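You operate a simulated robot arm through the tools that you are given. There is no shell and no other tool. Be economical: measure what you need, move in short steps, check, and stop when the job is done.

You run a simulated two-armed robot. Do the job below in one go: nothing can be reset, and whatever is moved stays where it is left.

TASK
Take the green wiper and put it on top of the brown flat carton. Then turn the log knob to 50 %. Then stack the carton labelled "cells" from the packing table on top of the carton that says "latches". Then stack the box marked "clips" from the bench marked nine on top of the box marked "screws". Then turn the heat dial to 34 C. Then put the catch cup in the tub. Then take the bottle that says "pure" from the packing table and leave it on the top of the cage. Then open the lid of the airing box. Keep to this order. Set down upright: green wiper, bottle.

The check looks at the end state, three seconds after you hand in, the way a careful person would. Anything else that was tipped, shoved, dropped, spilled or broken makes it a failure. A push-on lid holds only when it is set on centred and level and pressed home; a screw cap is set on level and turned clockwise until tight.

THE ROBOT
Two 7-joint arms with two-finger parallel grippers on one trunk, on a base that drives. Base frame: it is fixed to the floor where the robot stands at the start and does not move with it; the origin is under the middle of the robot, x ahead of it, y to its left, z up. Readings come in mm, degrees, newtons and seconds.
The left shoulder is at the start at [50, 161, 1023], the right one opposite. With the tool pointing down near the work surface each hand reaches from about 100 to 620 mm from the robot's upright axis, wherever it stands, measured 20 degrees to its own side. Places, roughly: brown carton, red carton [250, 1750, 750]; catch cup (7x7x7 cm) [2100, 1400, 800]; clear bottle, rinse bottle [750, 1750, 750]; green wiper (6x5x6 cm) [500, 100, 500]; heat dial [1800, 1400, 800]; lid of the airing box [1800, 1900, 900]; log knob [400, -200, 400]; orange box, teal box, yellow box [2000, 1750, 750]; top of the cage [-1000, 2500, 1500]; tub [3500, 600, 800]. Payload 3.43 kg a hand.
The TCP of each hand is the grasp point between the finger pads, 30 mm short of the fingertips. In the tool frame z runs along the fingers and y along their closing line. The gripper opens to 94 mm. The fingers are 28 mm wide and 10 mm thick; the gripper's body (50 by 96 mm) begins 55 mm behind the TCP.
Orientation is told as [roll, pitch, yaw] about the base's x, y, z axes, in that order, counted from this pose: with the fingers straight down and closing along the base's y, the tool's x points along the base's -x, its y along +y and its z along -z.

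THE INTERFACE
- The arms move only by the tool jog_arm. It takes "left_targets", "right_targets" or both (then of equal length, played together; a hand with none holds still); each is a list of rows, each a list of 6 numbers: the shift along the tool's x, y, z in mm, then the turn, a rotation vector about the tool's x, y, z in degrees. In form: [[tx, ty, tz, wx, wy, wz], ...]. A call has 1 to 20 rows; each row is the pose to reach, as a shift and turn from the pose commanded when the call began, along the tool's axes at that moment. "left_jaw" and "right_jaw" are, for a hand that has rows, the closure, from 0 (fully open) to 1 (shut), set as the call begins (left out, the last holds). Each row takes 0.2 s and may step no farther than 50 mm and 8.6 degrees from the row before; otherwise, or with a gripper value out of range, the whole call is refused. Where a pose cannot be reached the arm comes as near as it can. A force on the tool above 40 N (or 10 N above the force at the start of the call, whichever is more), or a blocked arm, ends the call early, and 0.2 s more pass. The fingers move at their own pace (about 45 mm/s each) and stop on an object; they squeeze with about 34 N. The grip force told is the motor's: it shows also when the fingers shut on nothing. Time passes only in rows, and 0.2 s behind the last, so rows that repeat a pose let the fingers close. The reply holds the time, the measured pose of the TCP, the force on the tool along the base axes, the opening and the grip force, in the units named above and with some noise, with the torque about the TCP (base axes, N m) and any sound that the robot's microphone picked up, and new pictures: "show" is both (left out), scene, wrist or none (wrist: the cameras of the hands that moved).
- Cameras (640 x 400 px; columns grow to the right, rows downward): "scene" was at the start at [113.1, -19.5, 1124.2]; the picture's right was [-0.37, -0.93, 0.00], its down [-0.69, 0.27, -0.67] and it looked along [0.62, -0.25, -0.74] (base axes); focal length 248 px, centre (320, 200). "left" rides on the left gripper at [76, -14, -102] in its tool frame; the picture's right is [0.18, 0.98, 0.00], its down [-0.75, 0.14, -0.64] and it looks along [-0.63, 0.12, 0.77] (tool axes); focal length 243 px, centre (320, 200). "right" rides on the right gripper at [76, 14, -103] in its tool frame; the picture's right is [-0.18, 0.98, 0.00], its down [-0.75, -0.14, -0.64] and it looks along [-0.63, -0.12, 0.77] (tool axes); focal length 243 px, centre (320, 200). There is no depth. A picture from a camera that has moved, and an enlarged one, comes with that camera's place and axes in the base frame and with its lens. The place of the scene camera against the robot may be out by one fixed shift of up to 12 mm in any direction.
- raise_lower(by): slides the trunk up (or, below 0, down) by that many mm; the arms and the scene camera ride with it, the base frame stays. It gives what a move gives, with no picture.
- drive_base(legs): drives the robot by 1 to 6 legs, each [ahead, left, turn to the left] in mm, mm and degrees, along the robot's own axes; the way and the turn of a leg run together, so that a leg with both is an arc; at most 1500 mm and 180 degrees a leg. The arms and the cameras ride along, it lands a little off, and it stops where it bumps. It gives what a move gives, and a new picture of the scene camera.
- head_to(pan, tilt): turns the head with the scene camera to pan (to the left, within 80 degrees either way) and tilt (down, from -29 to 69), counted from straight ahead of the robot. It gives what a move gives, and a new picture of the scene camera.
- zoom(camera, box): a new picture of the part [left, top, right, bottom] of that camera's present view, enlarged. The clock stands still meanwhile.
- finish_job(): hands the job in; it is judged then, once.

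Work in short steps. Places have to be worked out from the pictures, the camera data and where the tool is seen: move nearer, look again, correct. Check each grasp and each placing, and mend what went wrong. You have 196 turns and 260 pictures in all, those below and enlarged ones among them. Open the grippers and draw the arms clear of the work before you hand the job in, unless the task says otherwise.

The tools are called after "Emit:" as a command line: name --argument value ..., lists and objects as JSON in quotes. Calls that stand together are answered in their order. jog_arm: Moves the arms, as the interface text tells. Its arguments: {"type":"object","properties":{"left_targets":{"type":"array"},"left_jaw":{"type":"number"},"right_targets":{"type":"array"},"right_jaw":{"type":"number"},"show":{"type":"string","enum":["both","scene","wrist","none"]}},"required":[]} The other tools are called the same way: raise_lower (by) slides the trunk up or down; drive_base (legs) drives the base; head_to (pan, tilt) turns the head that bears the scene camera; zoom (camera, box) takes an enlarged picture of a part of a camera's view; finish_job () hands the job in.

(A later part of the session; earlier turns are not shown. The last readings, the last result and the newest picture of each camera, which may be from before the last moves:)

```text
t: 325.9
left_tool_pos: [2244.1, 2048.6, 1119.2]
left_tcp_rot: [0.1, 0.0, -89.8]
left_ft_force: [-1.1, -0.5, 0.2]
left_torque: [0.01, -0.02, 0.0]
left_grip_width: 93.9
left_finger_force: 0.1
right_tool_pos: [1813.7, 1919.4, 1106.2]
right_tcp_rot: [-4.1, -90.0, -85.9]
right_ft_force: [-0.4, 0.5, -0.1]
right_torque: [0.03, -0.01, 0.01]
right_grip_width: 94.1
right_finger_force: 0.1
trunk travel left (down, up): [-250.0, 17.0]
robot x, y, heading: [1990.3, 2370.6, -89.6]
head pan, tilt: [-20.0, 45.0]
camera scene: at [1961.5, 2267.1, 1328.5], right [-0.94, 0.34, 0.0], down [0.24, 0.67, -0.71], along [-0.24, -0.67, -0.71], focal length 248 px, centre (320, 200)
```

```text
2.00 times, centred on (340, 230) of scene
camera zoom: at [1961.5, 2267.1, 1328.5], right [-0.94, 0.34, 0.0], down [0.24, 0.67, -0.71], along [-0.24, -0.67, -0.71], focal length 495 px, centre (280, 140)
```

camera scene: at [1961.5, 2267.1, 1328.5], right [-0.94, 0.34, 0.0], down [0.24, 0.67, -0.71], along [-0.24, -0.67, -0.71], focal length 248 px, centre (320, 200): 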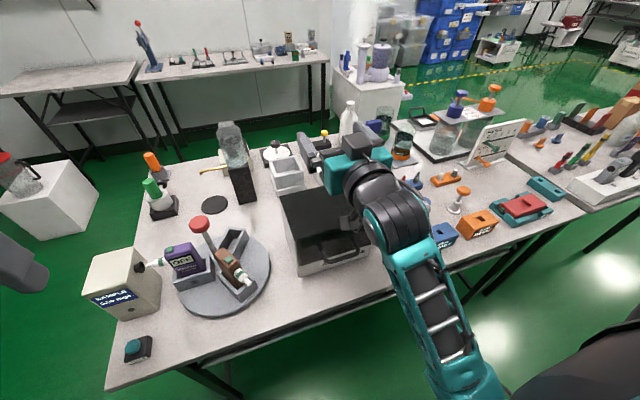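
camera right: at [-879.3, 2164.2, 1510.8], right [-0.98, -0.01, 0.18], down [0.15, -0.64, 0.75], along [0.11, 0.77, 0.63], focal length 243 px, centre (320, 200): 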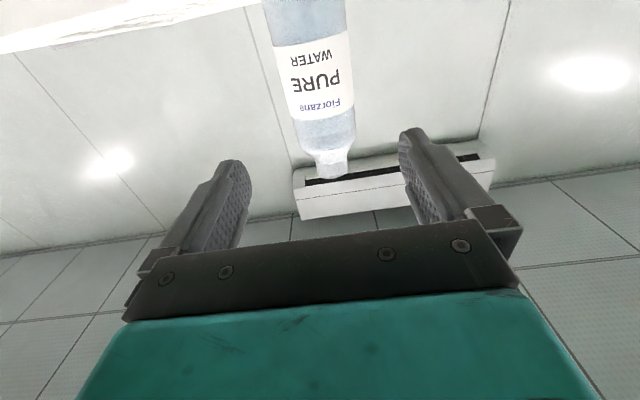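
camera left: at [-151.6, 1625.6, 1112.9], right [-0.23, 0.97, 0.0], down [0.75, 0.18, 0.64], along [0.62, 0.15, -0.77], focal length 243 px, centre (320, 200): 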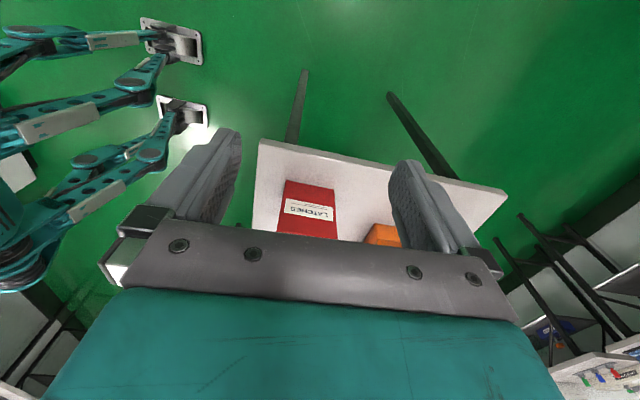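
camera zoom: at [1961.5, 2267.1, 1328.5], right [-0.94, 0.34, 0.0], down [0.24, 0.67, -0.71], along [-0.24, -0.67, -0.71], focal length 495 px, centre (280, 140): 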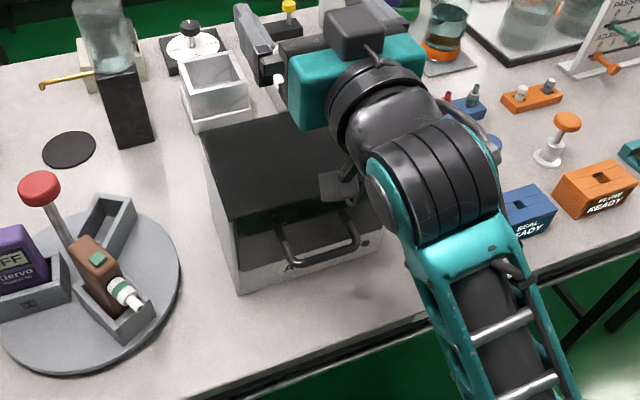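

I turn the right hand back to pointing down and pull it slightly back so its camera can see the lid's handle.

Emit:
jog_arm --right_targets '[[0, 0, -8, 0, 8.2, 0], [0, 0, -16, 0, 16.4, 0], [0, 0, -24, 0, 24.6, 0], [0, 0, -32, 0, 32.8, 0], [0, 0, -40, 0, 41, 0], [0, 0, -48, 0, 49.2, 0], [0, 0, -56, 0, 57.4, 0], [0, 0, -64, 0, 65.6, 0], [0, 0, -72, 0, 73.8, 0], [0, 0, -80, 0, 82, 0], [0, 0, -88, 0, 90, 0]]'

```text
t: 327.3
left_tool_pos: [2243.3, 2048.9, 1120.0]
left_tcp_rot: [0.0, 0.1, -89.9]
left_ft_force: [0.8, -0.1, -0.3]
left_torque: [-0.05, 0.02, -0.01]
left_grip_width: 94.1
left_finger_force: 0.0
right_tool_pos: [1762.2, 1952.6, 1091.9]
right_tcp_rot: [-15.4, -43.0, -84.1]
right_ft_force: [0.5, 0.1, -0.7]
right_torque: [0.03, 0.0, -0.03]
right_grip_width: 94.0
right_finger_force: 0.0
right hand out of reach, approached as far as the arm can: row 3, 4, 6, 7
trunk travel left (down, up): [-250.0, 17.0]
robot x, y, heading: [1989.6, 2372.3, -90.1]
head pan, tilt: [-20.0, 45.0]
stopped in row 7 (right hand): the arm was blocked; the commanded pose is now the measured one
camera scene: at [1962.0, 2267.0, 1328.5], right [-0.94, 0.34, 0.0], down [0.24, 0.67, -0.71], along [-0.24, -0.67, -0.71], focal length 248 px, centre (320, 200)
camera right: at [1789.5, 2076.5, 1108.1], right [0.98, -0.21, -0.06], down [0.04, -0.1, 0.99], along [-0.22, -0.97, -0.09], focal length 243 px, centre (320, 200)
```

scene: 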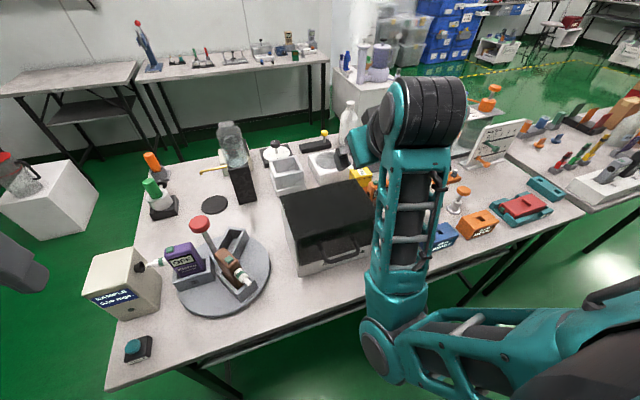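
right: 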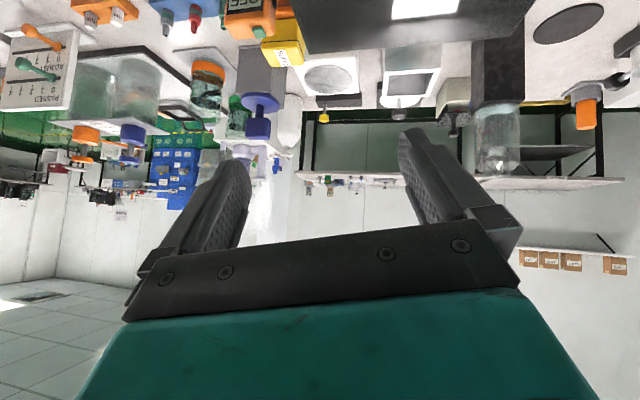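

The arm hit a kinematic limit midway but is clear of things. The lid is now visible; I zoom on it.

Emit:
zoom --camera "scene" --box '[270, 160, 390, 290]'

```text
3.08 times, centred on (330, 225) of scene
camera zoom: at [1962.0, 2267.0, 1328.5], right [-0.94, 0.34, 0.0], down [0.24, 0.67, -0.71], along [-0.24, -0.67, -0.71], focal length 762 px, centre (289, 123)
```

zoom: 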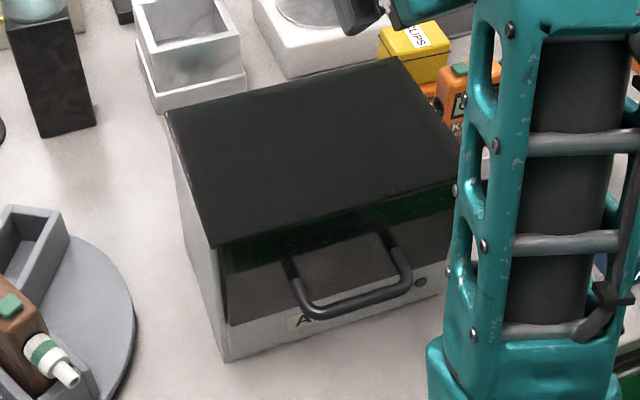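

The handle is a U-bar projecting from the lid's back edge: bar ≈ x 1780–1858, y≈2000, z≈865; the hinge must be at the far edge (y≈1820). I bring the hand to pointing down.

Emit:
jog_arm --right_targets '[[8, 8, -7, -2, 7.2, 0], [16, 17, -14, -4.1, 14.4, -0.1], [23, 25, -20, -6.1, 21.6, -0.1], [31, 33, -27, -8.1, 28.8, -0.2], [38, 42, -34, -10.2, 36, -0.2], [46, 50, -41, -12.2, 43.3, -0.3]]'

```text
t: 327.8
left_tool_pos: [2243.5, 2048.9, 1119.1]
left_tcp_rot: [0.0, 0.0, -89.9]
left_ft_force: [0.2, -0.2, 0.0]
left_torque: [0.0, -0.05, 0.0]
left_grip_width: 93.8
left_finger_force: 0.0
right_tool_pos: [1725.4, 1951.8, 1080.6]
right_tcp_rot: [-22.1, -35.5, -84.2]
right_ft_force: [0.3, 0.5, 0.0]
right_torque: [-0.02, -0.02, 0.03]
right_grip_width: 94.0
right_finger_force: 0.0
right hand out of reach, approached as far as the arm can: row 1, 2
trunk travel left (down, up): [-250.0, 17.0]
robot x, y, heading: [1991.2, 2374.3, -89.7]
head pan, tilt: [-20.0, 45.0]
stopped in row 2 (right hand): the arm was blocked; the commanded pose is now the measured one
camera scene: at [1961.9, 2267.1, 1328.6], right [-0.94, 0.34, 0.0], down [0.24, 0.67, -0.71], along [-0.24, -0.67, -0.71], focal length 248 px, centre (320, 200)
camera right: at [1764.2, 2070.4, 1108.8], right [0.94, -0.27, -0.19], down [0.13, -0.22, 0.97], along [-0.3, -0.94, -0.18], focal length 243 px, centre (320, 200)
```

scene: 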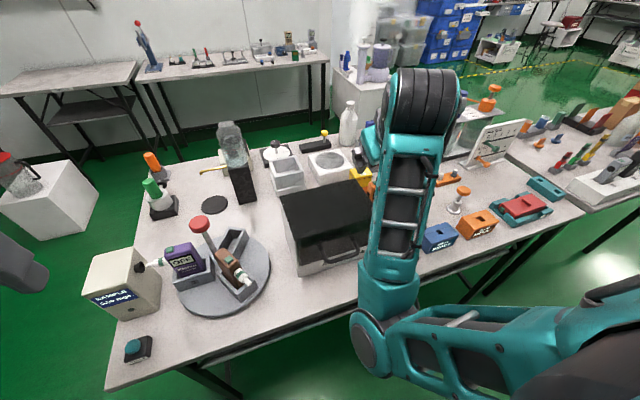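
right: 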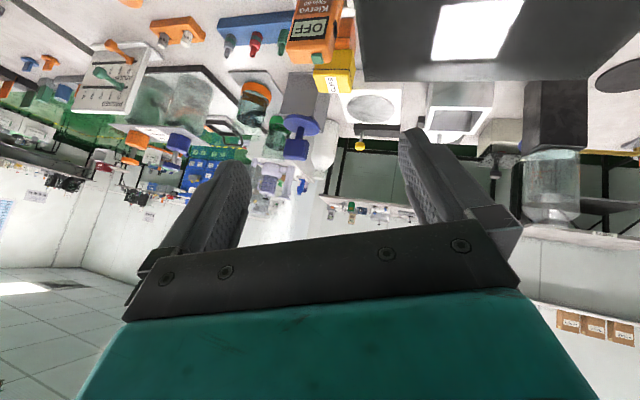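

The arm is in an awkward branch. I reverse back to the horizontal hand pose, which worked before, pulling the hand back too.

Emit:
jog_arm --right_targets '[[5, 9, -7, -2.1, -7.6, 1.8], [9, 18, -15, -4.2, -15.2, 3.7], [14, 28, -22, -6.3, -22.8, 5.5], [19, 37, -29, -8.4, -30.3, 7.3], [23, 46, -37, -10.5, -37.9, 9.1], [28, 55, -44, -12.6, -45.5, 11], [33, 65, -52, -14.7, -53.1, 12.8]]' --show "scene"

```text
t: 328.4
left_tool_pos: [2243.4, 2048.7, 1119.2]
left_tcp_rot: [0.0, 0.0, -89.9]
left_ft_force: [0.7, 1.2, -1.0]
left_torque: [0.02, -0.02, 0.01]
left_grip_width: 94.0
left_finger_force: 0.1
right_tool_pos: [1735.7, 1937.4, 1158.0]
right_tcp_rot: [-28.1, -60.3, -75.5]
right_ft_force: [0.9, 0.7, -0.9]
right_torque: [0.0, 0.01, 0.02]
right_grip_width: 94.0
right_finger_force: 0.1
right hand out of reach, approached as far as the arm can: row 2, 3
trunk travel left (down, up): [-250.0, 17.0]
robot x, y, heading: [1988.8, 2375.0, -89.6]
head pan, tilt: [-20.0, 45.0]
stopped in row 3 (right hand): the arm was blocked; the commanded pose is now the measured one
camera scene: at [1961.8, 2266.9, 1328.5], right [-0.94, 0.34, 0.0], down [0.24, 0.67, -0.71], along [-0.24, -0.67, -0.71], focal length 248 px, centre (320, 200)
```

scene: 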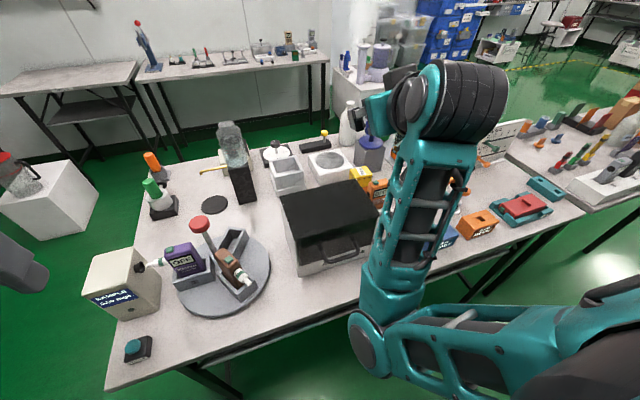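

The right arm is stuck in an awkward fold but is clear of everything, so I'll use the left arm for the lid. I slide the robot 370 mm right so the left hand faces the handle.

Emit:
drive_base --legs '[[0, -370, 0]]'

Emit:
head_to --pan 15 --tilt 45

```text
t: 330.8
left_tool_pos: [1870.2, 2047.3, 1119.3]
left_tcp_rot: [0.0, 0.0, -89.7]
left_ft_force: [0.0, -0.3, 0.6]
left_torque: [-0.02, -0.03, -0.02]
left_grip_width: 94.1
left_finger_force: 0.0
right_tool_pos: [1363.5, 1935.3, 1157.5]
right_tcp_rot: [-28.1, -60.4, -75.5]
right_ft_force: [-0.5, 0.2, 0.4]
right_torque: [0.02, -0.02, 0.05]
right_grip_width: 94.1
right_finger_force: 0.1
trunk travel left (down, up): [-250.0, 17.0]
robot x, y, heading: [1614.1, 2369.8, -89.5]
head pan, tilt: [-20.0, 45.0]
camera scene: at [1589.3, 2265.1, 1328.5], right [-0.94, 0.34, 0.0], down [0.24, 0.67, -0.71], along [-0.24, -0.67, -0.71], focal length 248 px, centre (320, 200)
```

scene: 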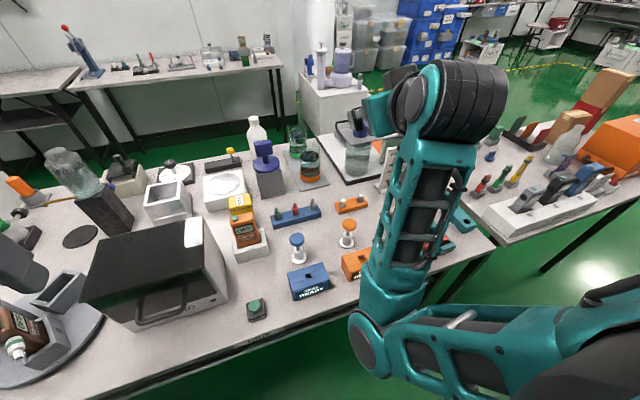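

```text
t: 331.8
left_tool_pos: [1872.6, 2047.7, 1119.3]
left_tcp_rot: [0.0, 0.1, -89.8]
left_ft_force: [1.1, 0.1, -0.8]
left_torque: [0.03, 0.0, 0.0]
left_grip_width: 93.8
left_finger_force: 0.1
right_tool_pos: [1364.5, 1936.9, 1158.6]
right_tcp_rot: [-28.2, -60.4, -75.4]
right_ft_force: [0.1, -0.3, -0.7]
right_torque: [-0.02, -0.03, -0.02]
right_grip_width: 93.8
right_finger_force: 0.0
trunk travel left (down, up): [-250.0, 17.0]
robot x, y, heading: [1613.3, 2371.4, -89.7]
head pan, tilt: [15.0, 45.0]
camera scene: at [1638.6, 2263.2, 1328.6], right [-0.96, -0.26, 0.0], down [-0.19, 0.68, -0.71], along [0.19, -0.68, -0.71], focal length 248 px, centre (320, 200)
```

scene: 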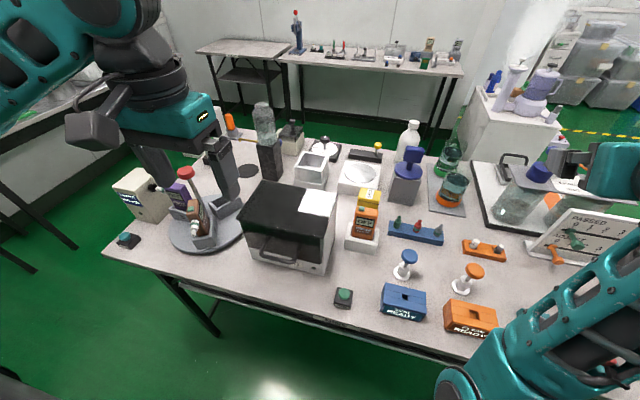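

Emit:
zoom --camera "left" --box '[0, 0, 640, 400]'

Emit:
zoom --camera "scene" --box '[230, 170, 350, 285]'

```text
1.00 times, centred on (320, 200) of left
camera zoom: at [1857.0, 2122.3, 1222.3], right [0.98, 0.19, 0.0], down [0.14, -0.75, 0.64], along [0.12, -0.63, -0.77], focal length 243 px, centre (320, 200)
```

zoom: 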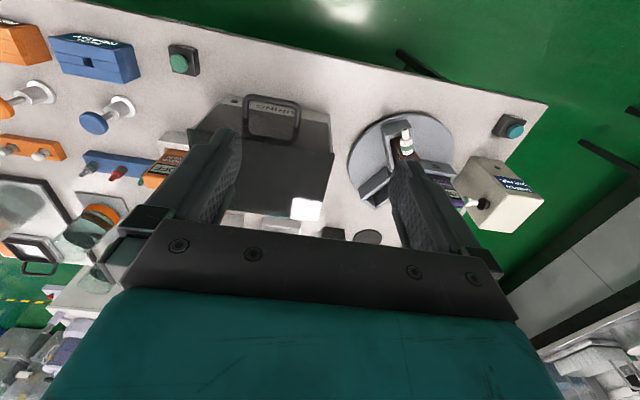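

```text
3.48 times, centred on (290, 228) of scene
camera zoom: at [1638.6, 2263.2, 1328.6], right [-0.96, -0.26, 0.0], down [-0.19, 0.68, -0.71], along [0.19, -0.68, -0.71], focal length 861 px, centre (424, 104)
```

zoom: 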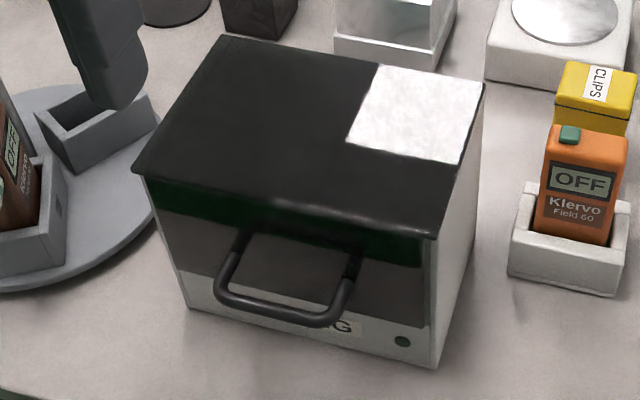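

Emit:
zoom --camera "left" --box '[180, 70, 360, 230]'

```text
2.50 times, centred on (270, 150) of left
camera zoom: at [1857.0, 2122.3, 1222.3], right [0.98, 0.19, 0.0], down [0.14, -0.75, 0.64], along [0.12, -0.63, -0.77], focal length 606 px, centre (445, 325)
```

zoom: 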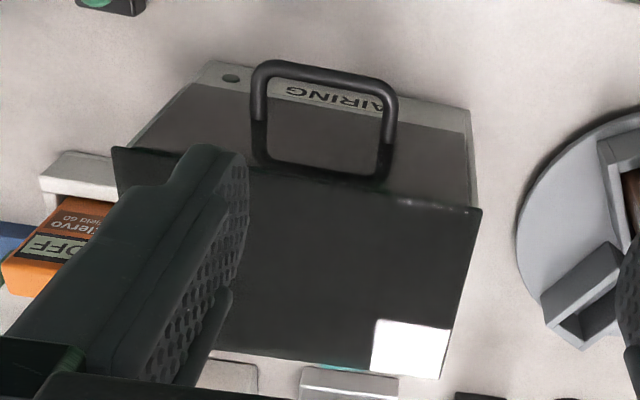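

I bring the left hand lower and in line with the handle to triangulate the bar's height from a second wrist view.

Emit:
jog_arm --left_targets '[[10, -18, 25, 0, 0, 0], [20, -36, 60, 0, 0, 0], [30, -54, 95, 0, 0, 0], [40, -54, 125, 0, 0, 0]]' --show "none"

Emit:
zoom --camera "left" --box '[220, 60, 440, 240]'

```text
t: 332.8
left_tool_pos: [1817.9, 2087.1, 994.8]
left_tcp_rot: [0.1, 0.0, -89.8]
left_ft_force: [-0.1, -0.2, 0.6]
left_torque: [0.0, 0.02, -0.03]
left_grip_width: 93.9
left_finger_force: 0.0
right_tool_pos: [1365.3, 1934.8, 1158.2]
right_tcp_rot: [-28.2, -60.3, -75.4]
right_ft_force: [-0.3, 0.5, 0.8]
right_torque: [0.02, 0.0, 0.03]
right_grip_width: 94.0
right_finger_force: 0.1
trunk travel left (down, up): [-250.0, 17.0]
robot x, y, heading: [1617.4, 2372.3, -89.4]
head pan, tilt: [15.0, 45.0]
```

```text
2.22 times, centred on (330, 150) of left
camera zoom: at [1803.0, 2161.8, 1097.6], right [0.98, 0.19, 0.0], down [0.14, -0.75, 0.64], along [0.12, -0.63, -0.77], focal length 539 px, centre (298, 311)
```

zoom: 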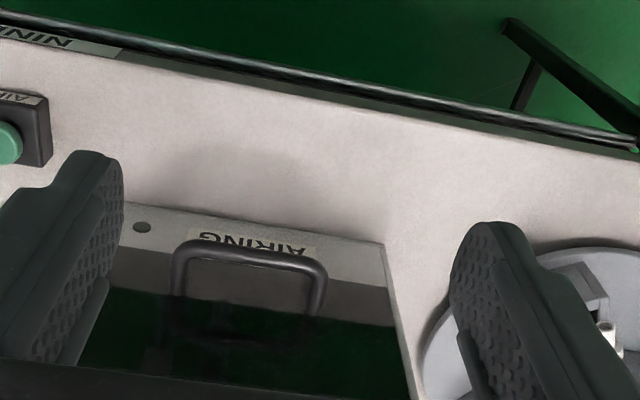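

There is a green button near the box with a label; I zoom on it before touching the lid.

Emit:
zoom --camera "left" --box '[150, 70, 290, 170]'

Emit:
zoom --camera "scene" --box '[315, 275, 375, 320]'

```text
4.00 times, centred on (220, 120) of left
camera zoom: at [1803.0, 2161.8, 1097.6], right [0.98, 0.19, 0.0], down [0.14, -0.75, 0.64], along [0.12, -0.63, -0.77], focal length 970 px, centre (720, 520)
```

zoom: 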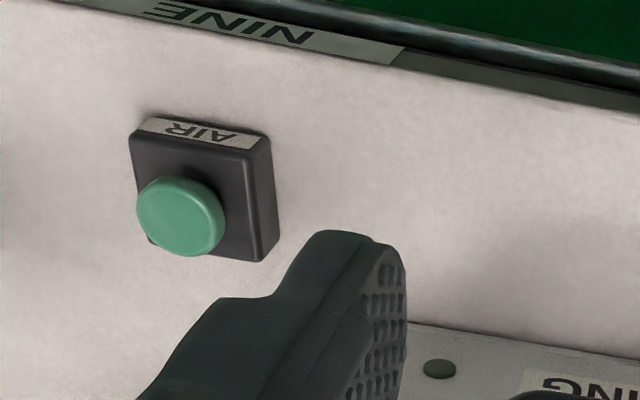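

```text
8.89 times, centred on (345, 298) of scene
camera zoom: at [1639.0, 2263.4, 1328.6], right [-0.96, -0.27, 0.0], down [-0.19, 0.68, -0.71], along [0.19, -0.68, -0.71], focal length 2201 px, centre (98, -667)
```

zoom: 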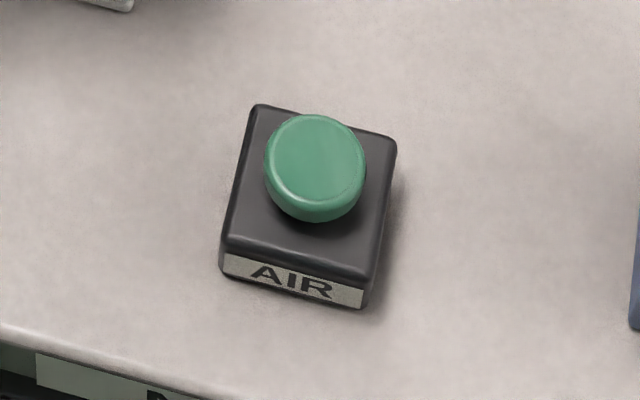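

The bar is at [1808,1988,839] on the lid's front. I'll grip it from above with fingers closing along y, then swing it along the hinge arc. First I turn the left hand 90° above the bar.

Emit:
jog_arm --left_targets '[[-9, -1, 0, 0, 0, 8.2], [-18, -2, 0, 0, 0, 16.4], [-27, -3, 0, 0, 0, 24.6], [-36, -4, 0, 0, 0, 32.8], [-45, -5, 0, 0, 0, 41], [-54, -6, 0, 0, 0, 49.2], [-63, -7, 0, 0, 0, 57.4], [-72, -8, 0, 0, 0, 65.6], [-81, -9, 0, 0, 0, 73.8], [-90, -10, 0, 0, 0, 82], [-99, -10, 10, 0, 0, 90]]' --left_jaw 0.4

Emit:
zoom --camera "left" --box '[200, 20, 440, 220]'

```text
t: 335.2
left_tool_pos: [1808.0, 1988.2, 984.0]
left_tcp_rot: [-0.1, 0.0, -179.9]
left_ft_force: [0.5, 0.0, 0.0]
left_torque: [-0.02, -0.01, 0.01]
left_grip_width: 56.4
left_finger_force: 0.0
right_tool_pos: [1364.4, 1934.0, 1157.7]
right_tcp_rot: [-28.2, -60.4, -75.6]
right_ft_force: [-0.7, 0.5, 0.4]
right_torque: [-0.03, -0.02, 0.01]
right_grip_width: 93.9
right_finger_force: 0.1
trunk travel left (down, up): [-250.0, 17.0]
robot x, y, heading: [1614.9, 2372.7, -89.5]
head pan, tilt: [15.0, 45.0]
camera scene: at [1638.7, 2263.1, 1328.5], right [-0.96, -0.26, 0.0], down [-0.19, 0.68, -0.71], along [0.19, -0.68, -0.71], focal length 248 px, centre (320, 200)
camera left: at [1883.5, 2001.6, 1087.6], right [0.19, -0.98, 0.0], down [-0.75, -0.14, 0.64], along [-0.63, -0.12, -0.77], focal length 243 px, centre (320, 200)
```

scene: 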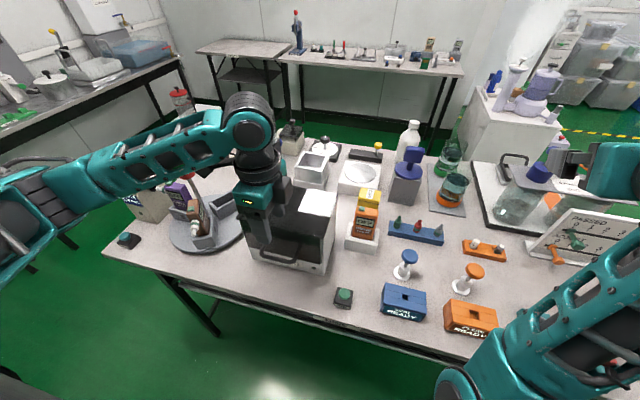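
left: 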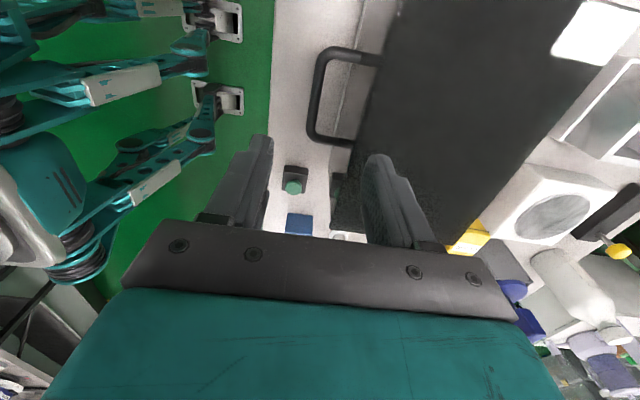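

```text
2.00 times, centred on (320, 120) of left
camera zoom: at [1883.5, 2001.6, 1087.6], right [0.19, -0.98, 0.0], down [-0.75, -0.14, 0.64], along [-0.63, -0.12, -0.77], focal length 485 px, centre (320, 360)
```

zoom: 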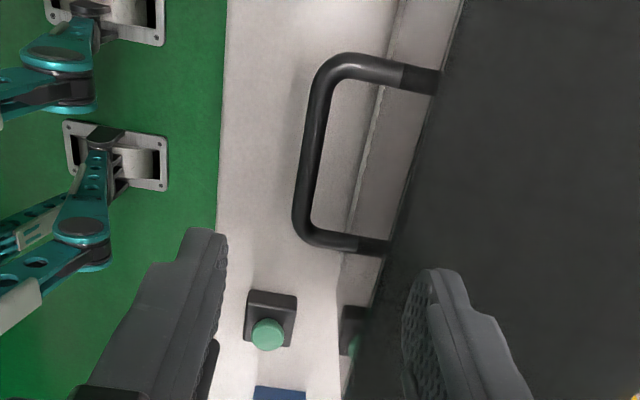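

The bar is at y≈1990, and the lid edge at ≈1954, so I narrow the opening to ~36 mm and descend astride the bar.

Emit:
jog_arm --left_targets '[[0, -3, 0, 0, 0, 0], [0, -3, 40, 0, 0, 0], [0, -3, 80, 0, 0, 0]]' --left_jaw 0.617 --show "wrist"

Emit:
zoom --camera "left" --box '[200, 60, 440, 240]'

```text
t: 336.0
left_tool_pos: [1808.5, 1988.6, 922.9]
left_tcp_rot: [0.8, 0.0, -179.7]
left_ft_force: [1.6, 9.4, 14.0]
left_torque: [-0.17, -0.3, 0.05]
left_grip_width: 31.3
left_finger_force: 0.1
right_tool_pos: [1364.4, 1935.2, 1159.3]
right_tcp_rot: [-28.3, -60.5, -75.3]
right_ft_force: [0.5, -0.2, 0.5]
right_torque: [0.01, 0.02, 0.0]
right_grip_width: 93.9
right_finger_force: 0.1
trunk travel left (down, up): [-250.0, 17.0]
robot x, y, heading: [1613.7, 2373.1, -89.5]
head pan, tilt: [15.0, 45.0]
stopped in row 3 (left hand): the force on the tool passed its limit (the readings are from after the stop); the commanded pose is now the measured one
camera left: at [1884.8, 2003.2, 1024.6], right [0.19, -0.98, 0.01], down [-0.75, -0.13, 0.65], along [-0.63, -0.13, -0.76], focal length 243 px, centre (320, 200)
```

left: 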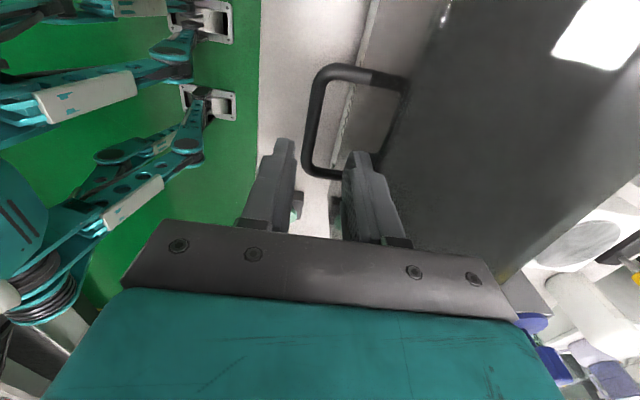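

```text
2.22 times, centred on (320, 150) of left
camera zoom: at [1884.8, 2003.2, 1024.6], right [0.19, -0.98, 0.01], down [-0.75, -0.13, 0.65], along [-0.63, -0.13, -0.76], focal length 539 px, centre (320, 311)
```

zoom: 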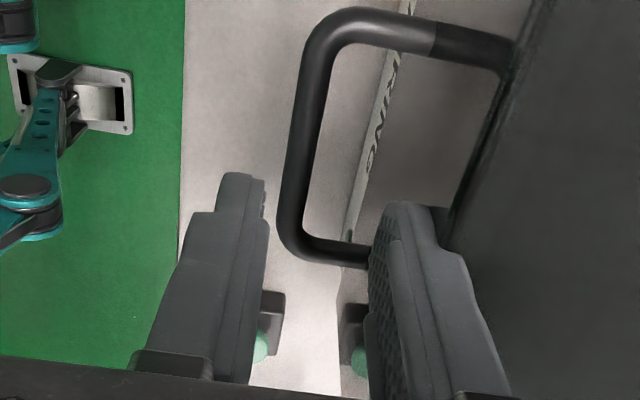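

The inner finger touched the lid's edge — so things lie ~8 mm further +y than I estimated. I lift, shift +y by 9 mm, and retry.

Emit:
jog_arm --left_targets '[[0, 0, -12, 0, 0, 0], [0, -9, -12, 0, 0, 0], [0, -9, 10, 0, 0, 0], [0, -9, 25, 0, 0, 0]]' --left_jaw 0.63 --show "wrist"

Emit:
zoom --camera "left" --box '[200, 60, 440, 240]'

```text
t: 337.0
left_tool_pos: [1809.0, 1995.1, 893.9]
left_tcp_rot: [0.8, -0.1, -179.7]
left_ft_force: [-0.2, 0.9, 0.8]
left_torque: [-0.02, 0.0, 0.03]
left_grip_width: 34.6
left_finger_force: 0.0
right_tool_pos: [1365.0, 1935.3, 1158.0]
right_tcp_rot: [-28.2, -60.4, -75.3]
right_ft_force: [0.0, 1.0, 0.2]
right_torque: [0.0, -0.01, 0.03]
right_grip_width: 94.0
right_finger_force: 0.0
trunk travel left (down, up): [-250.0, 17.0]
robot x, y, heading: [1621.5, 2368.5, -89.5]
head pan, tilt: [15.0, 45.0]
camera left: at [1885.3, 2009.5, 997.5], right [0.19, -0.98, 0.01], down [-0.75, -0.14, 0.65], along [-0.63, -0.13, -0.76], focal length 243 px, centre (320, 200)
```

left: 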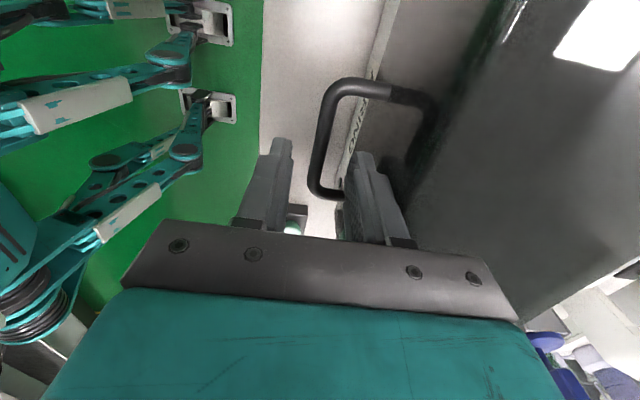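

```text
2.22 times, centred on (320, 150) of left
camera zoom: at [1885.3, 2009.5, 997.5], right [0.19, -0.98, 0.01], down [-0.75, -0.14, 0.65], along [-0.63, -0.13, -0.76], focal length 539 px, centre (320, 311)
```

zoom: 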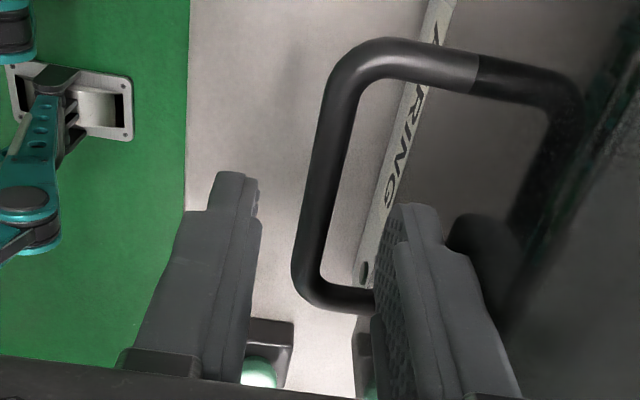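

Now the fingers straddle the bar past the lid's edge. I descend a further 34 mm and close.

Emit:
jog_arm --left_targets '[[0, 0, 12, 0, 0, 0], [0, 0, 24, 0, 0, 0], [0, 0, 34, 0, 0, 0]]' --show "wrist"

Emit:
zoom --camera "left" --box '[200, 60, 440, 240]'

```text
t: 337.8
left_tool_pos: [1810.0, 1995.7, 864.8]
left_tcp_rot: [1.3, -0.1, -179.6]
left_ft_force: [2.1, 6.8, 29.3]
left_torque: [-1.31, -0.56, 0.27]
left_grip_width: 34.7
left_finger_force: 0.1
right_tool_pos: [1363.8, 1937.4, 1159.2]
right_tcp_rot: [-28.2, -60.5, -75.3]
right_ft_force: [0.1, 0.9, -0.9]
right_torque: [0.02, -0.02, 0.0]
right_grip_width: 94.0
right_finger_force: 0.0
trunk travel left (down, up): [-250.0, 17.0]
robot x, y, heading: [1616.4, 2373.6, -89.4]
head pan, tilt: [15.0, 45.0]
camera left: at [1885.2, 2010.7, 967.7], right [0.19, -0.98, 0.02], down [-0.75, -0.13, 0.65], along [-0.63, -0.14, -0.76], focal length 243 px, centre (320, 200)
```

left: 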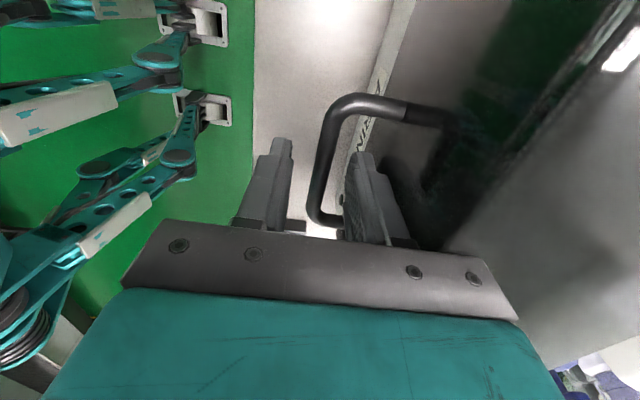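

```text
2.22 times, centred on (320, 150) of left
camera zoom: at [1885.2, 2010.7, 967.7], right [0.19, -0.98, 0.02], down [-0.75, -0.13, 0.65], along [-0.63, -0.14, -0.76], focal length 539 px, centre (320, 311)
```

zoom: 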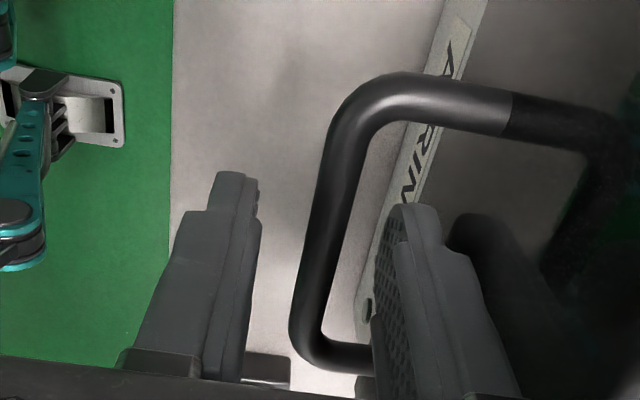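

The gripper body met the lid top (so lid top ≈920). I back out and tilt the hand 35° so the fingers reach the bar from the +y side instead.

Emit:
jog_arm --left_targets '[[0, 0, -25, 0, 0, 0], [0, 0, -60, 0, 0, 0], [0, 0, -95, 0, 0, 0], [0, -20, -100, -7, 0, 0], [0, -35, -100, -14, 0, 0], [0, -50, -100, -21, 0, 0], [0, -60, -100, -28, 0, 0], [0, -62, -100, -35, 0, 0]]' --left_jaw 0.5

Emit:
zoom --camera "scene" --box '[190, 130, 370, 300]'

```text
t: 339.6
left_tool_pos: [1801.9, 2031.9, 943.3]
left_tcp_rot: [35.9, -0.1, -179.7]
left_ft_force: [-0.2, -0.2, -0.1]
left_torque: [-0.01, -0.03, 0.03]
left_grip_width: 47.1
left_finger_force: 0.1
left hand out of reach, approached as far as the arm can: row 7, 8
right_tool_pos: [1364.5, 1935.3, 1157.9]
right_tcp_rot: [-28.3, -60.4, -75.4]
right_ft_force: [0.1, 0.0, -0.1]
right_torque: [0.02, -0.01, -0.01]
right_grip_width: 93.8
right_finger_force: 0.0
trunk travel left (down, up): [-250.0, 17.0]
robot x, y, heading: [1615.1, 2372.0, -89.6]
head pan, tilt: [15.0, 45.0]
camera scene: at [1638.9, 2263.4, 1328.6], right [-0.96, -0.27, 0.0], down [-0.19, 0.68, -0.71], along [0.19, -0.68, -0.71], focal length 248 px, centre (320, 200)
camera left: at [1877.3, 2103.0, 1017.1], right [0.19, -0.8, 0.58], down [-0.75, 0.26, 0.6], along [-0.63, -0.55, -0.55], focal length 243 px, centre (320, 200)
```

scene: 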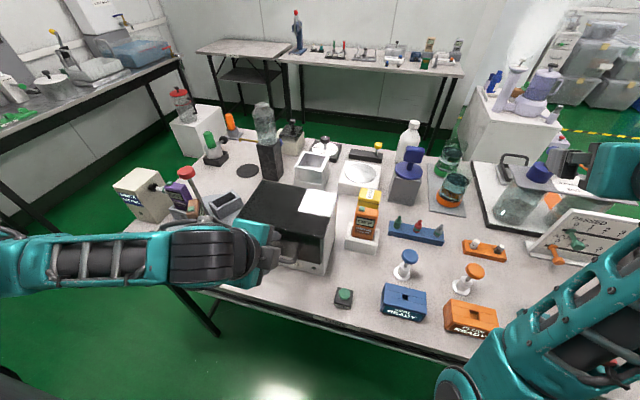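
left: 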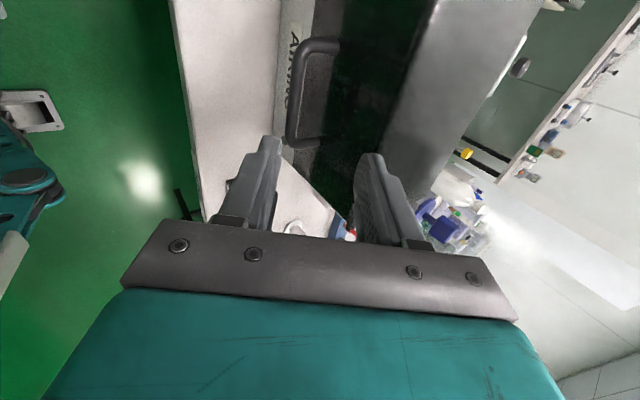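

```text
2.35 times, centred on (280, 215) of scene
camera zoom: at [1638.9, 2263.4, 1328.6], right [-0.96, -0.27, 0.0], down [-0.19, 0.68, -0.71], along [0.19, -0.68, -0.71], focal length 583 px, centre (414, 165)
```

zoom: 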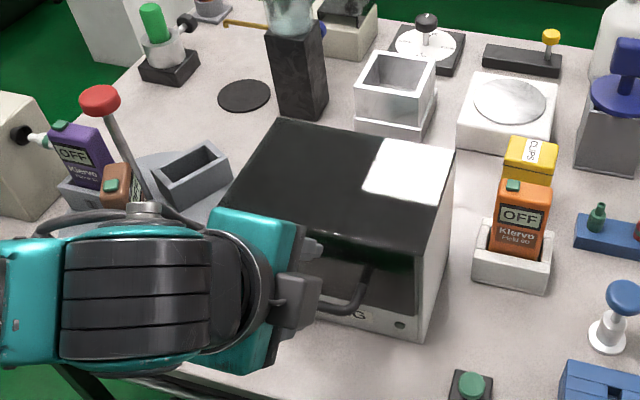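

Tilted pose reached; the bar computes to ≈[1807,1986,840]. I narrow to ~28 mm and approach along the fingers' direction, stopping with the bar just past the TCP.

Emit:
jog_arm --left_targets '[[2, -21, 0, 0, 0, 0], [5, -21, 30, 0, 0, 0], [5, -21, 55, 0, 0, 0], [5, -21, 75, 0, 0, 0]]' --left_jaw 0.7 --show "wrist"

Emit:
zoom --camera "left" --box '[220, 60, 420, 240]'

```text
t: 340.6
left_tool_pos: [1809.3, 2005.5, 869.1]
left_tcp_rot: [35.8, -0.1, -179.8]
left_ft_force: [0.5, -0.9, -0.2]
left_torque: [0.01, -0.01, 0.0]
left_grip_width: 28.1
left_finger_force: 0.0
left hand out of reach, approached as far as the arm can: row 1
right_tool_pos: [1364.4, 1934.9, 1157.2]
right_tcp_rot: [-28.2, -60.4, -75.4]
right_ft_force: [0.5, 0.5, 0.4]
right_torque: [-0.02, 0.02, -0.01]
right_grip_width: 93.9
right_finger_force: 0.0
trunk travel left (down, up): [-250.0, 17.0]
robot x, y, heading: [1616.2, 2371.9, -89.6]
head pan, tilt: [15.0, 45.0]
camera left: at [1884.1, 2075.8, 944.7], right [0.19, -0.8, 0.57], down [-0.75, 0.26, 0.6], along [-0.63, -0.55, -0.55], focal length 243 px, centre (320, 200)
```

left: 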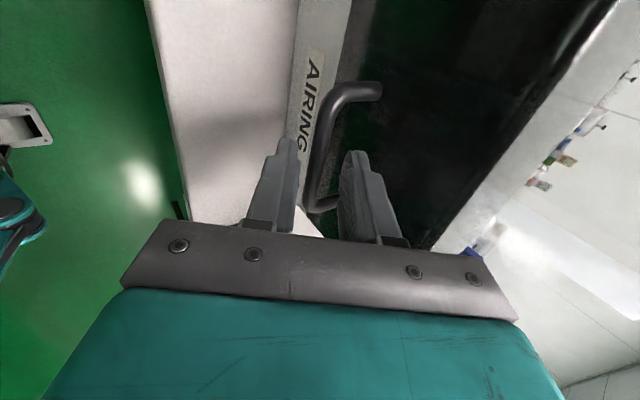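

```text
2.22 times, centred on (320, 150) of left
camera zoom: at [1884.1, 2075.8, 944.7], right [0.19, -0.8, 0.57], down [-0.75, 0.26, 0.6], along [-0.63, -0.55, -0.55], focal length 539 px, centre (320, 311)
```

zoom: 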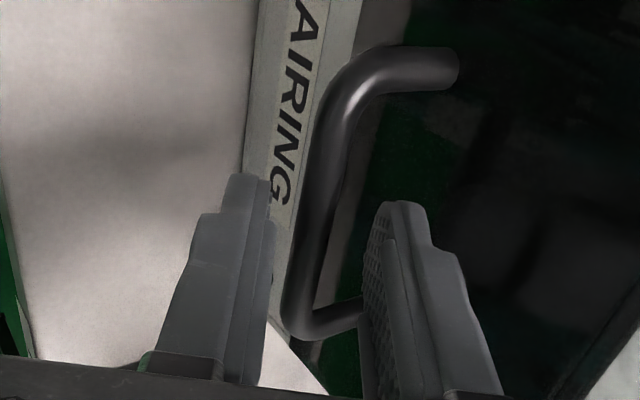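

The bar lies between the fingers. I advance 20 mm and close.

Emit:
jog_arm --left_targets '[[0, 0, 10, 0, 0, 0], [0, 0, 20, 0, 0, 0]]' --show "none"

Emit:
jog_arm --left_targets '[[0, 0, 0, 0, 0, 0], [0, 0, 0, 0, 0, 0], [0, 0, 0, 0, 0, 0]]' --left_jaw 1 --show "wrist"

```text
t: 341.2
left_tool_pos: [1806.3, 1996.6, 857.2]
left_tcp_rot: [36.1, -0.2, -179.9]
left_ft_force: [3.7, 26.3, 26.2]
left_torque: [-0.66, -0.01, 0.1]
left_grip_width: 24.7
left_finger_force: 0.0
right_tool_pos: [1364.5, 1938.5, 1159.6]
right_tcp_rot: [-28.4, -60.5, -75.3]
right_ft_force: [0.9, 0.5, 0.1]
right_torque: [-0.02, -0.01, -0.02]
right_grip_width: 94.1
right_finger_force: 0.0
trunk travel left (down, up): [-250.0, 17.0]
robot x, y, heading: [1615.5, 2373.4, -89.6]
head pan, tilt: [15.0, 45.0]
```

```text
t: 342.0
left_tool_pos: [1808.3, 1994.4, 851.3]
left_tcp_rot: [35.6, 0.0, -179.6]
left_ft_force: [-1.7, 4.5, -4.2]
left_torque: [0.17, -0.25, 0.63]
left_grip_width: 14.0
left_finger_force: 45.3
right_tool_pos: [1364.1, 1934.7, 1158.3]
right_tcp_rot: [-28.2, -60.4, -75.5]
right_ft_force: [0.0, -0.1, -0.1]
right_torque: [0.02, -0.01, 0.01]
right_grip_width: 94.1
right_finger_force: 0.2
trunk travel left (down, up): [-250.0, 17.0]
robot x, y, heading: [1616.0, 2369.6, -89.4]
head pan, tilt: [15.0, 45.0]
camera left: at [1883.0, 2065.1, 928.2], right [0.19, -0.8, 0.57], down [-0.75, 0.25, 0.6], along [-0.63, -0.55, -0.55], focal length 243 px, centre (320, 200)
```

left: 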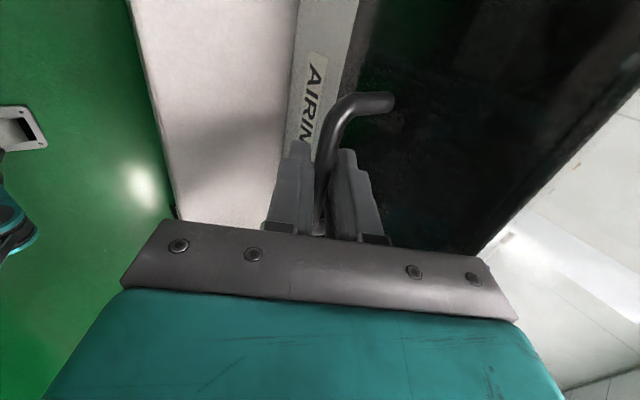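

Gripped (bar ≈14 mm). I lift the first ~8° along the hinge arc and watch the force and lid.

Emit:
jog_arm --left_targets '[[0, 2, -8, 0, 0, 0], [0, 4, -16, 0, 0, 0], [0, 6, -23.6, 0, 0, 0]]' --show "both"

```text
t: 342.8
left_tool_pos: [1808.4, 2001.6, 872.5]
left_tcp_rot: [35.3, -0.2, -179.6]
left_ft_force: [-7.2, -19.0, -20.8]
left_torque: [4.27, -0.23, 0.85]
left_grip_width: 13.7
left_finger_force: 45.0
right_tool_pos: [1363.9, 1931.1, 1155.8]
right_tcp_rot: [-28.2, -60.2, -75.6]
right_ft_force: [0.4, 0.4, -0.9]
right_torque: [-0.05, 0.01, -0.01]
right_grip_width: 94.2
right_finger_force: 0.1
trunk travel left (down, up): [-250.0, 17.0]
robot x, y, heading: [1612.0, 2371.5, -89.6]
head pan, tilt: [15.0, 45.0]
camera scene: at [1638.6, 2259.0, 1327.9], right [-0.96, -0.26, 0.0], down [-0.19, 0.68, -0.7], along [0.19, -0.68, -0.71], focal length 248 px, centre (320, 200)
camera left: at [1883.0, 2071.5, 948.6], right [0.19, -0.8, 0.57], down [-0.75, 0.25, 0.61], along [-0.63, -0.54, -0.56], focal length 243 px, centre (320, 200)
```

scene: 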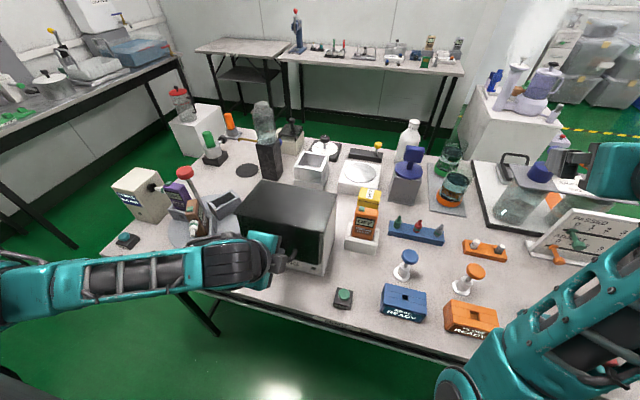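
left: 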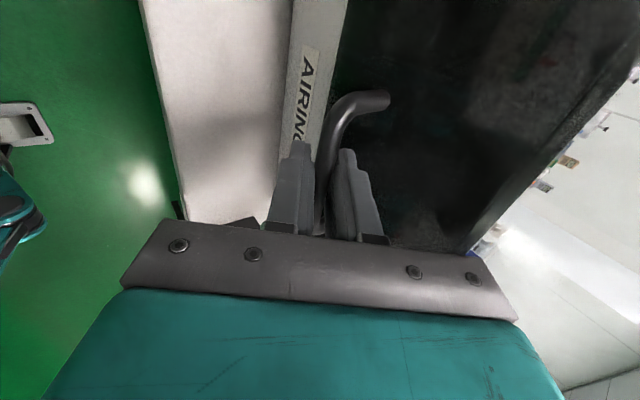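

The lid is moving with the handle, but the tight grip resists its rotation. I loosen to a loose hook (~22 mm) and follow the arc with some co-rotation.

Emit:
jog_arm --left_targets '[[0, 0, 0, 0, 0, 0], [0, 9, -19.6, 5.6, 0, 0], [0, 20.3, -38, 10.6, 0, 0], [0, 33.8, -54.9, 15.6, 0, 0], [0, 49.2, -70.1, 20.6, 0, 0]]' --left_jaw 0.766

```text
t: 344.0
left_tool_pos: [1807.1, 2006.7, 955.2]
left_tcp_rot: [13.9, 0.2, -179.7]
left_ft_force: [-2.5, -3.9, -34.0]
left_torque: [5.69, -0.05, 0.93]
left_grip_width: 19.0
left_finger_force: 0.0
right_tool_pos: [1365.3, 1931.8, 1156.0]
right_tcp_rot: [-28.3, -60.2, -75.4]
right_ft_force: [-0.1, 0.2, -0.4]
right_torque: [0.01, -0.01, -0.01]
right_grip_width: 93.9
right_finger_force: 0.1
trunk travel left (down, up): [-250.0, 17.0]
robot x, y, heading: [1617.8, 2372.2, -89.9]
head pan, tilt: [15.0, 45.0]
camera scene: at [1639.6, 2259.7, 1327.9], right [-0.96, -0.27, 0.0], down [-0.19, 0.68, -0.7], along [0.19, -0.68, -0.71], focal length 248 px, centre (320, 200)
camera left: at [1883.0, 2043.7, 1052.9], right [0.19, -0.95, 0.24], down [-0.76, 0.01, 0.66], along [-0.63, -0.3, -0.72], focal length 243 px, centre (320, 200)
```

scene: 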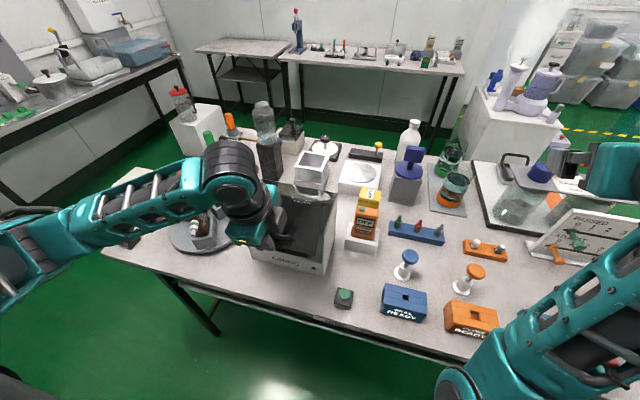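
left: 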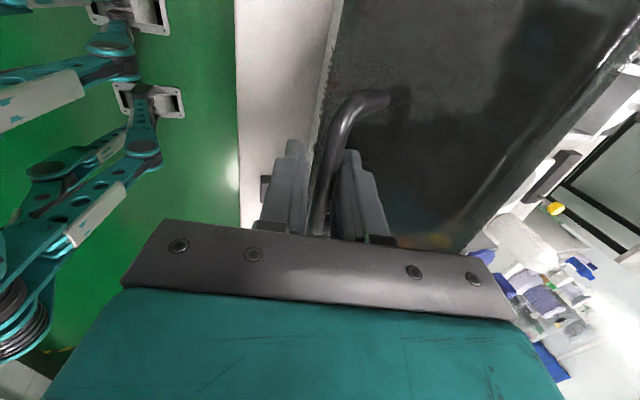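

The lid is at roughly 35° and follows (stiff hinge). I widen the hook a little more and continue the arc to ~70°.

Emit:
jog_arm --left_targets '[[0, 11.4, -18.5, 5, 0, 0], [0, 25, -35.4, 10, 0, 0], [0, 40.6, -50.6, 15, 0, 0], [0, 57.5, -64, 18, 0, 0], [0, 75.7, -75.4, 20, 0, 0]]' --left_jaw 0.68

```text
t: 345.0
left_tool_pos: [1806.8, 1977.4, 1030.9]
left_tcp_rot: [-4.7, 0.3, 179.6]
left_ft_force: [1.1, 9.1, 4.5]
left_torque: [0.16, -0.06, -0.03]
left_grip_width: 24.9
left_finger_force: 0.1
right_tool_pos: [1363.5, 1936.6, 1160.1]
right_tcp_rot: [-28.4, -60.6, -75.1]
right_ft_force: [0.3, 0.2, -0.4]
right_torque: [0.04, 0.0, -0.03]
right_grip_width: 94.1
right_finger_force: 0.0
trunk travel left (down, up): [-250.0, 17.0]
robot x, y, heading: [1618.5, 2371.2, -89.9]
head pan, tilt: [15.0, 45.0]
stopped in row 5 (left hand): the force on the tool passed its limit (the readings are from after the stop); the commanded pose is now the measured one
camera scene: at [1638.9, 2266.5, 1329.8], right [-0.96, -0.27, 0.0], down [-0.19, 0.68, -0.71], along [0.19, -0.68, -0.7], focal length 248 px, centre (320, 200)
camera left: at [1882.9, 1980.2, 1135.4], right [0.18, -0.98, -0.08], down [-0.76, -0.19, 0.63], along [-0.63, -0.05, -0.78], focal length 243 px, centre (320, 200)
```

scene: 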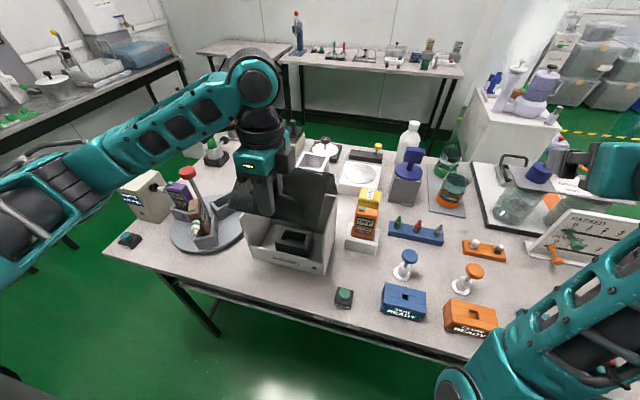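
left: 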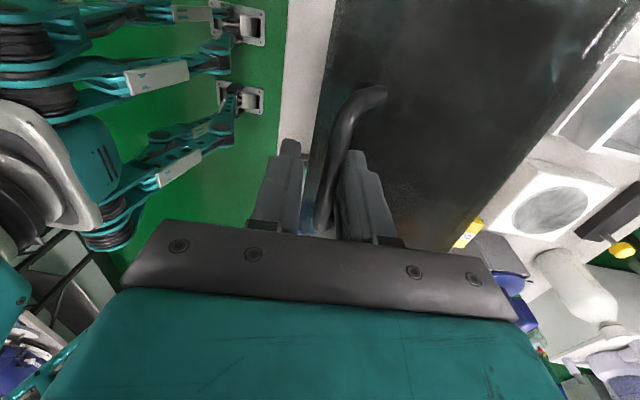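

Emit:
zoom --camera "scene" --box '[210, 130, 370, 290]'

Emit:
zoom --camera "left" --box '[220, 40, 440, 250]'

```text
2.50 times, centred on (290, 210) of scene
camera zoom: at [1638.9, 2266.5, 1329.8], right [-0.96, -0.27, 0.0], down [-0.19, 0.68, -0.71], along [0.19, -0.68, -0.7], focal length 619 px, centre (395, 175)
```

zoom: 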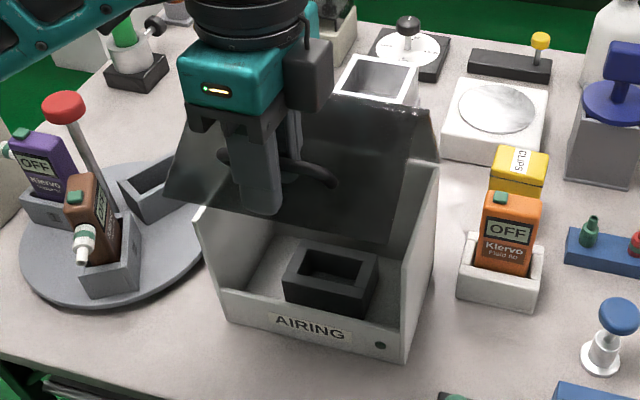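

```text
1.90 times, centred on (330, 145) of left
camera zoom: at [1882.9, 1980.2, 1135.4], right [0.18, -0.98, -0.08], down [-0.76, -0.19, 0.63], along [-0.63, -0.05, -0.78], focal length 462 px, centre (301, 305)
```

zoom: 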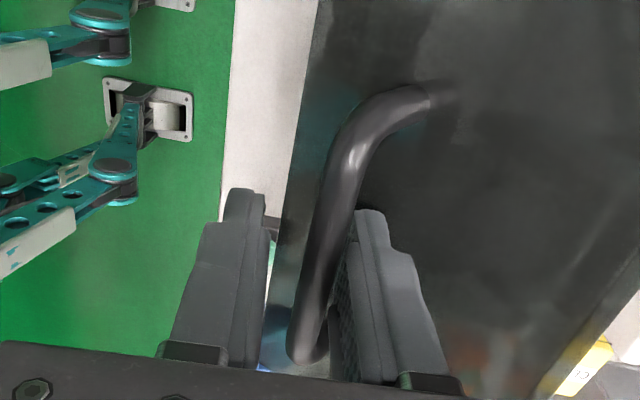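

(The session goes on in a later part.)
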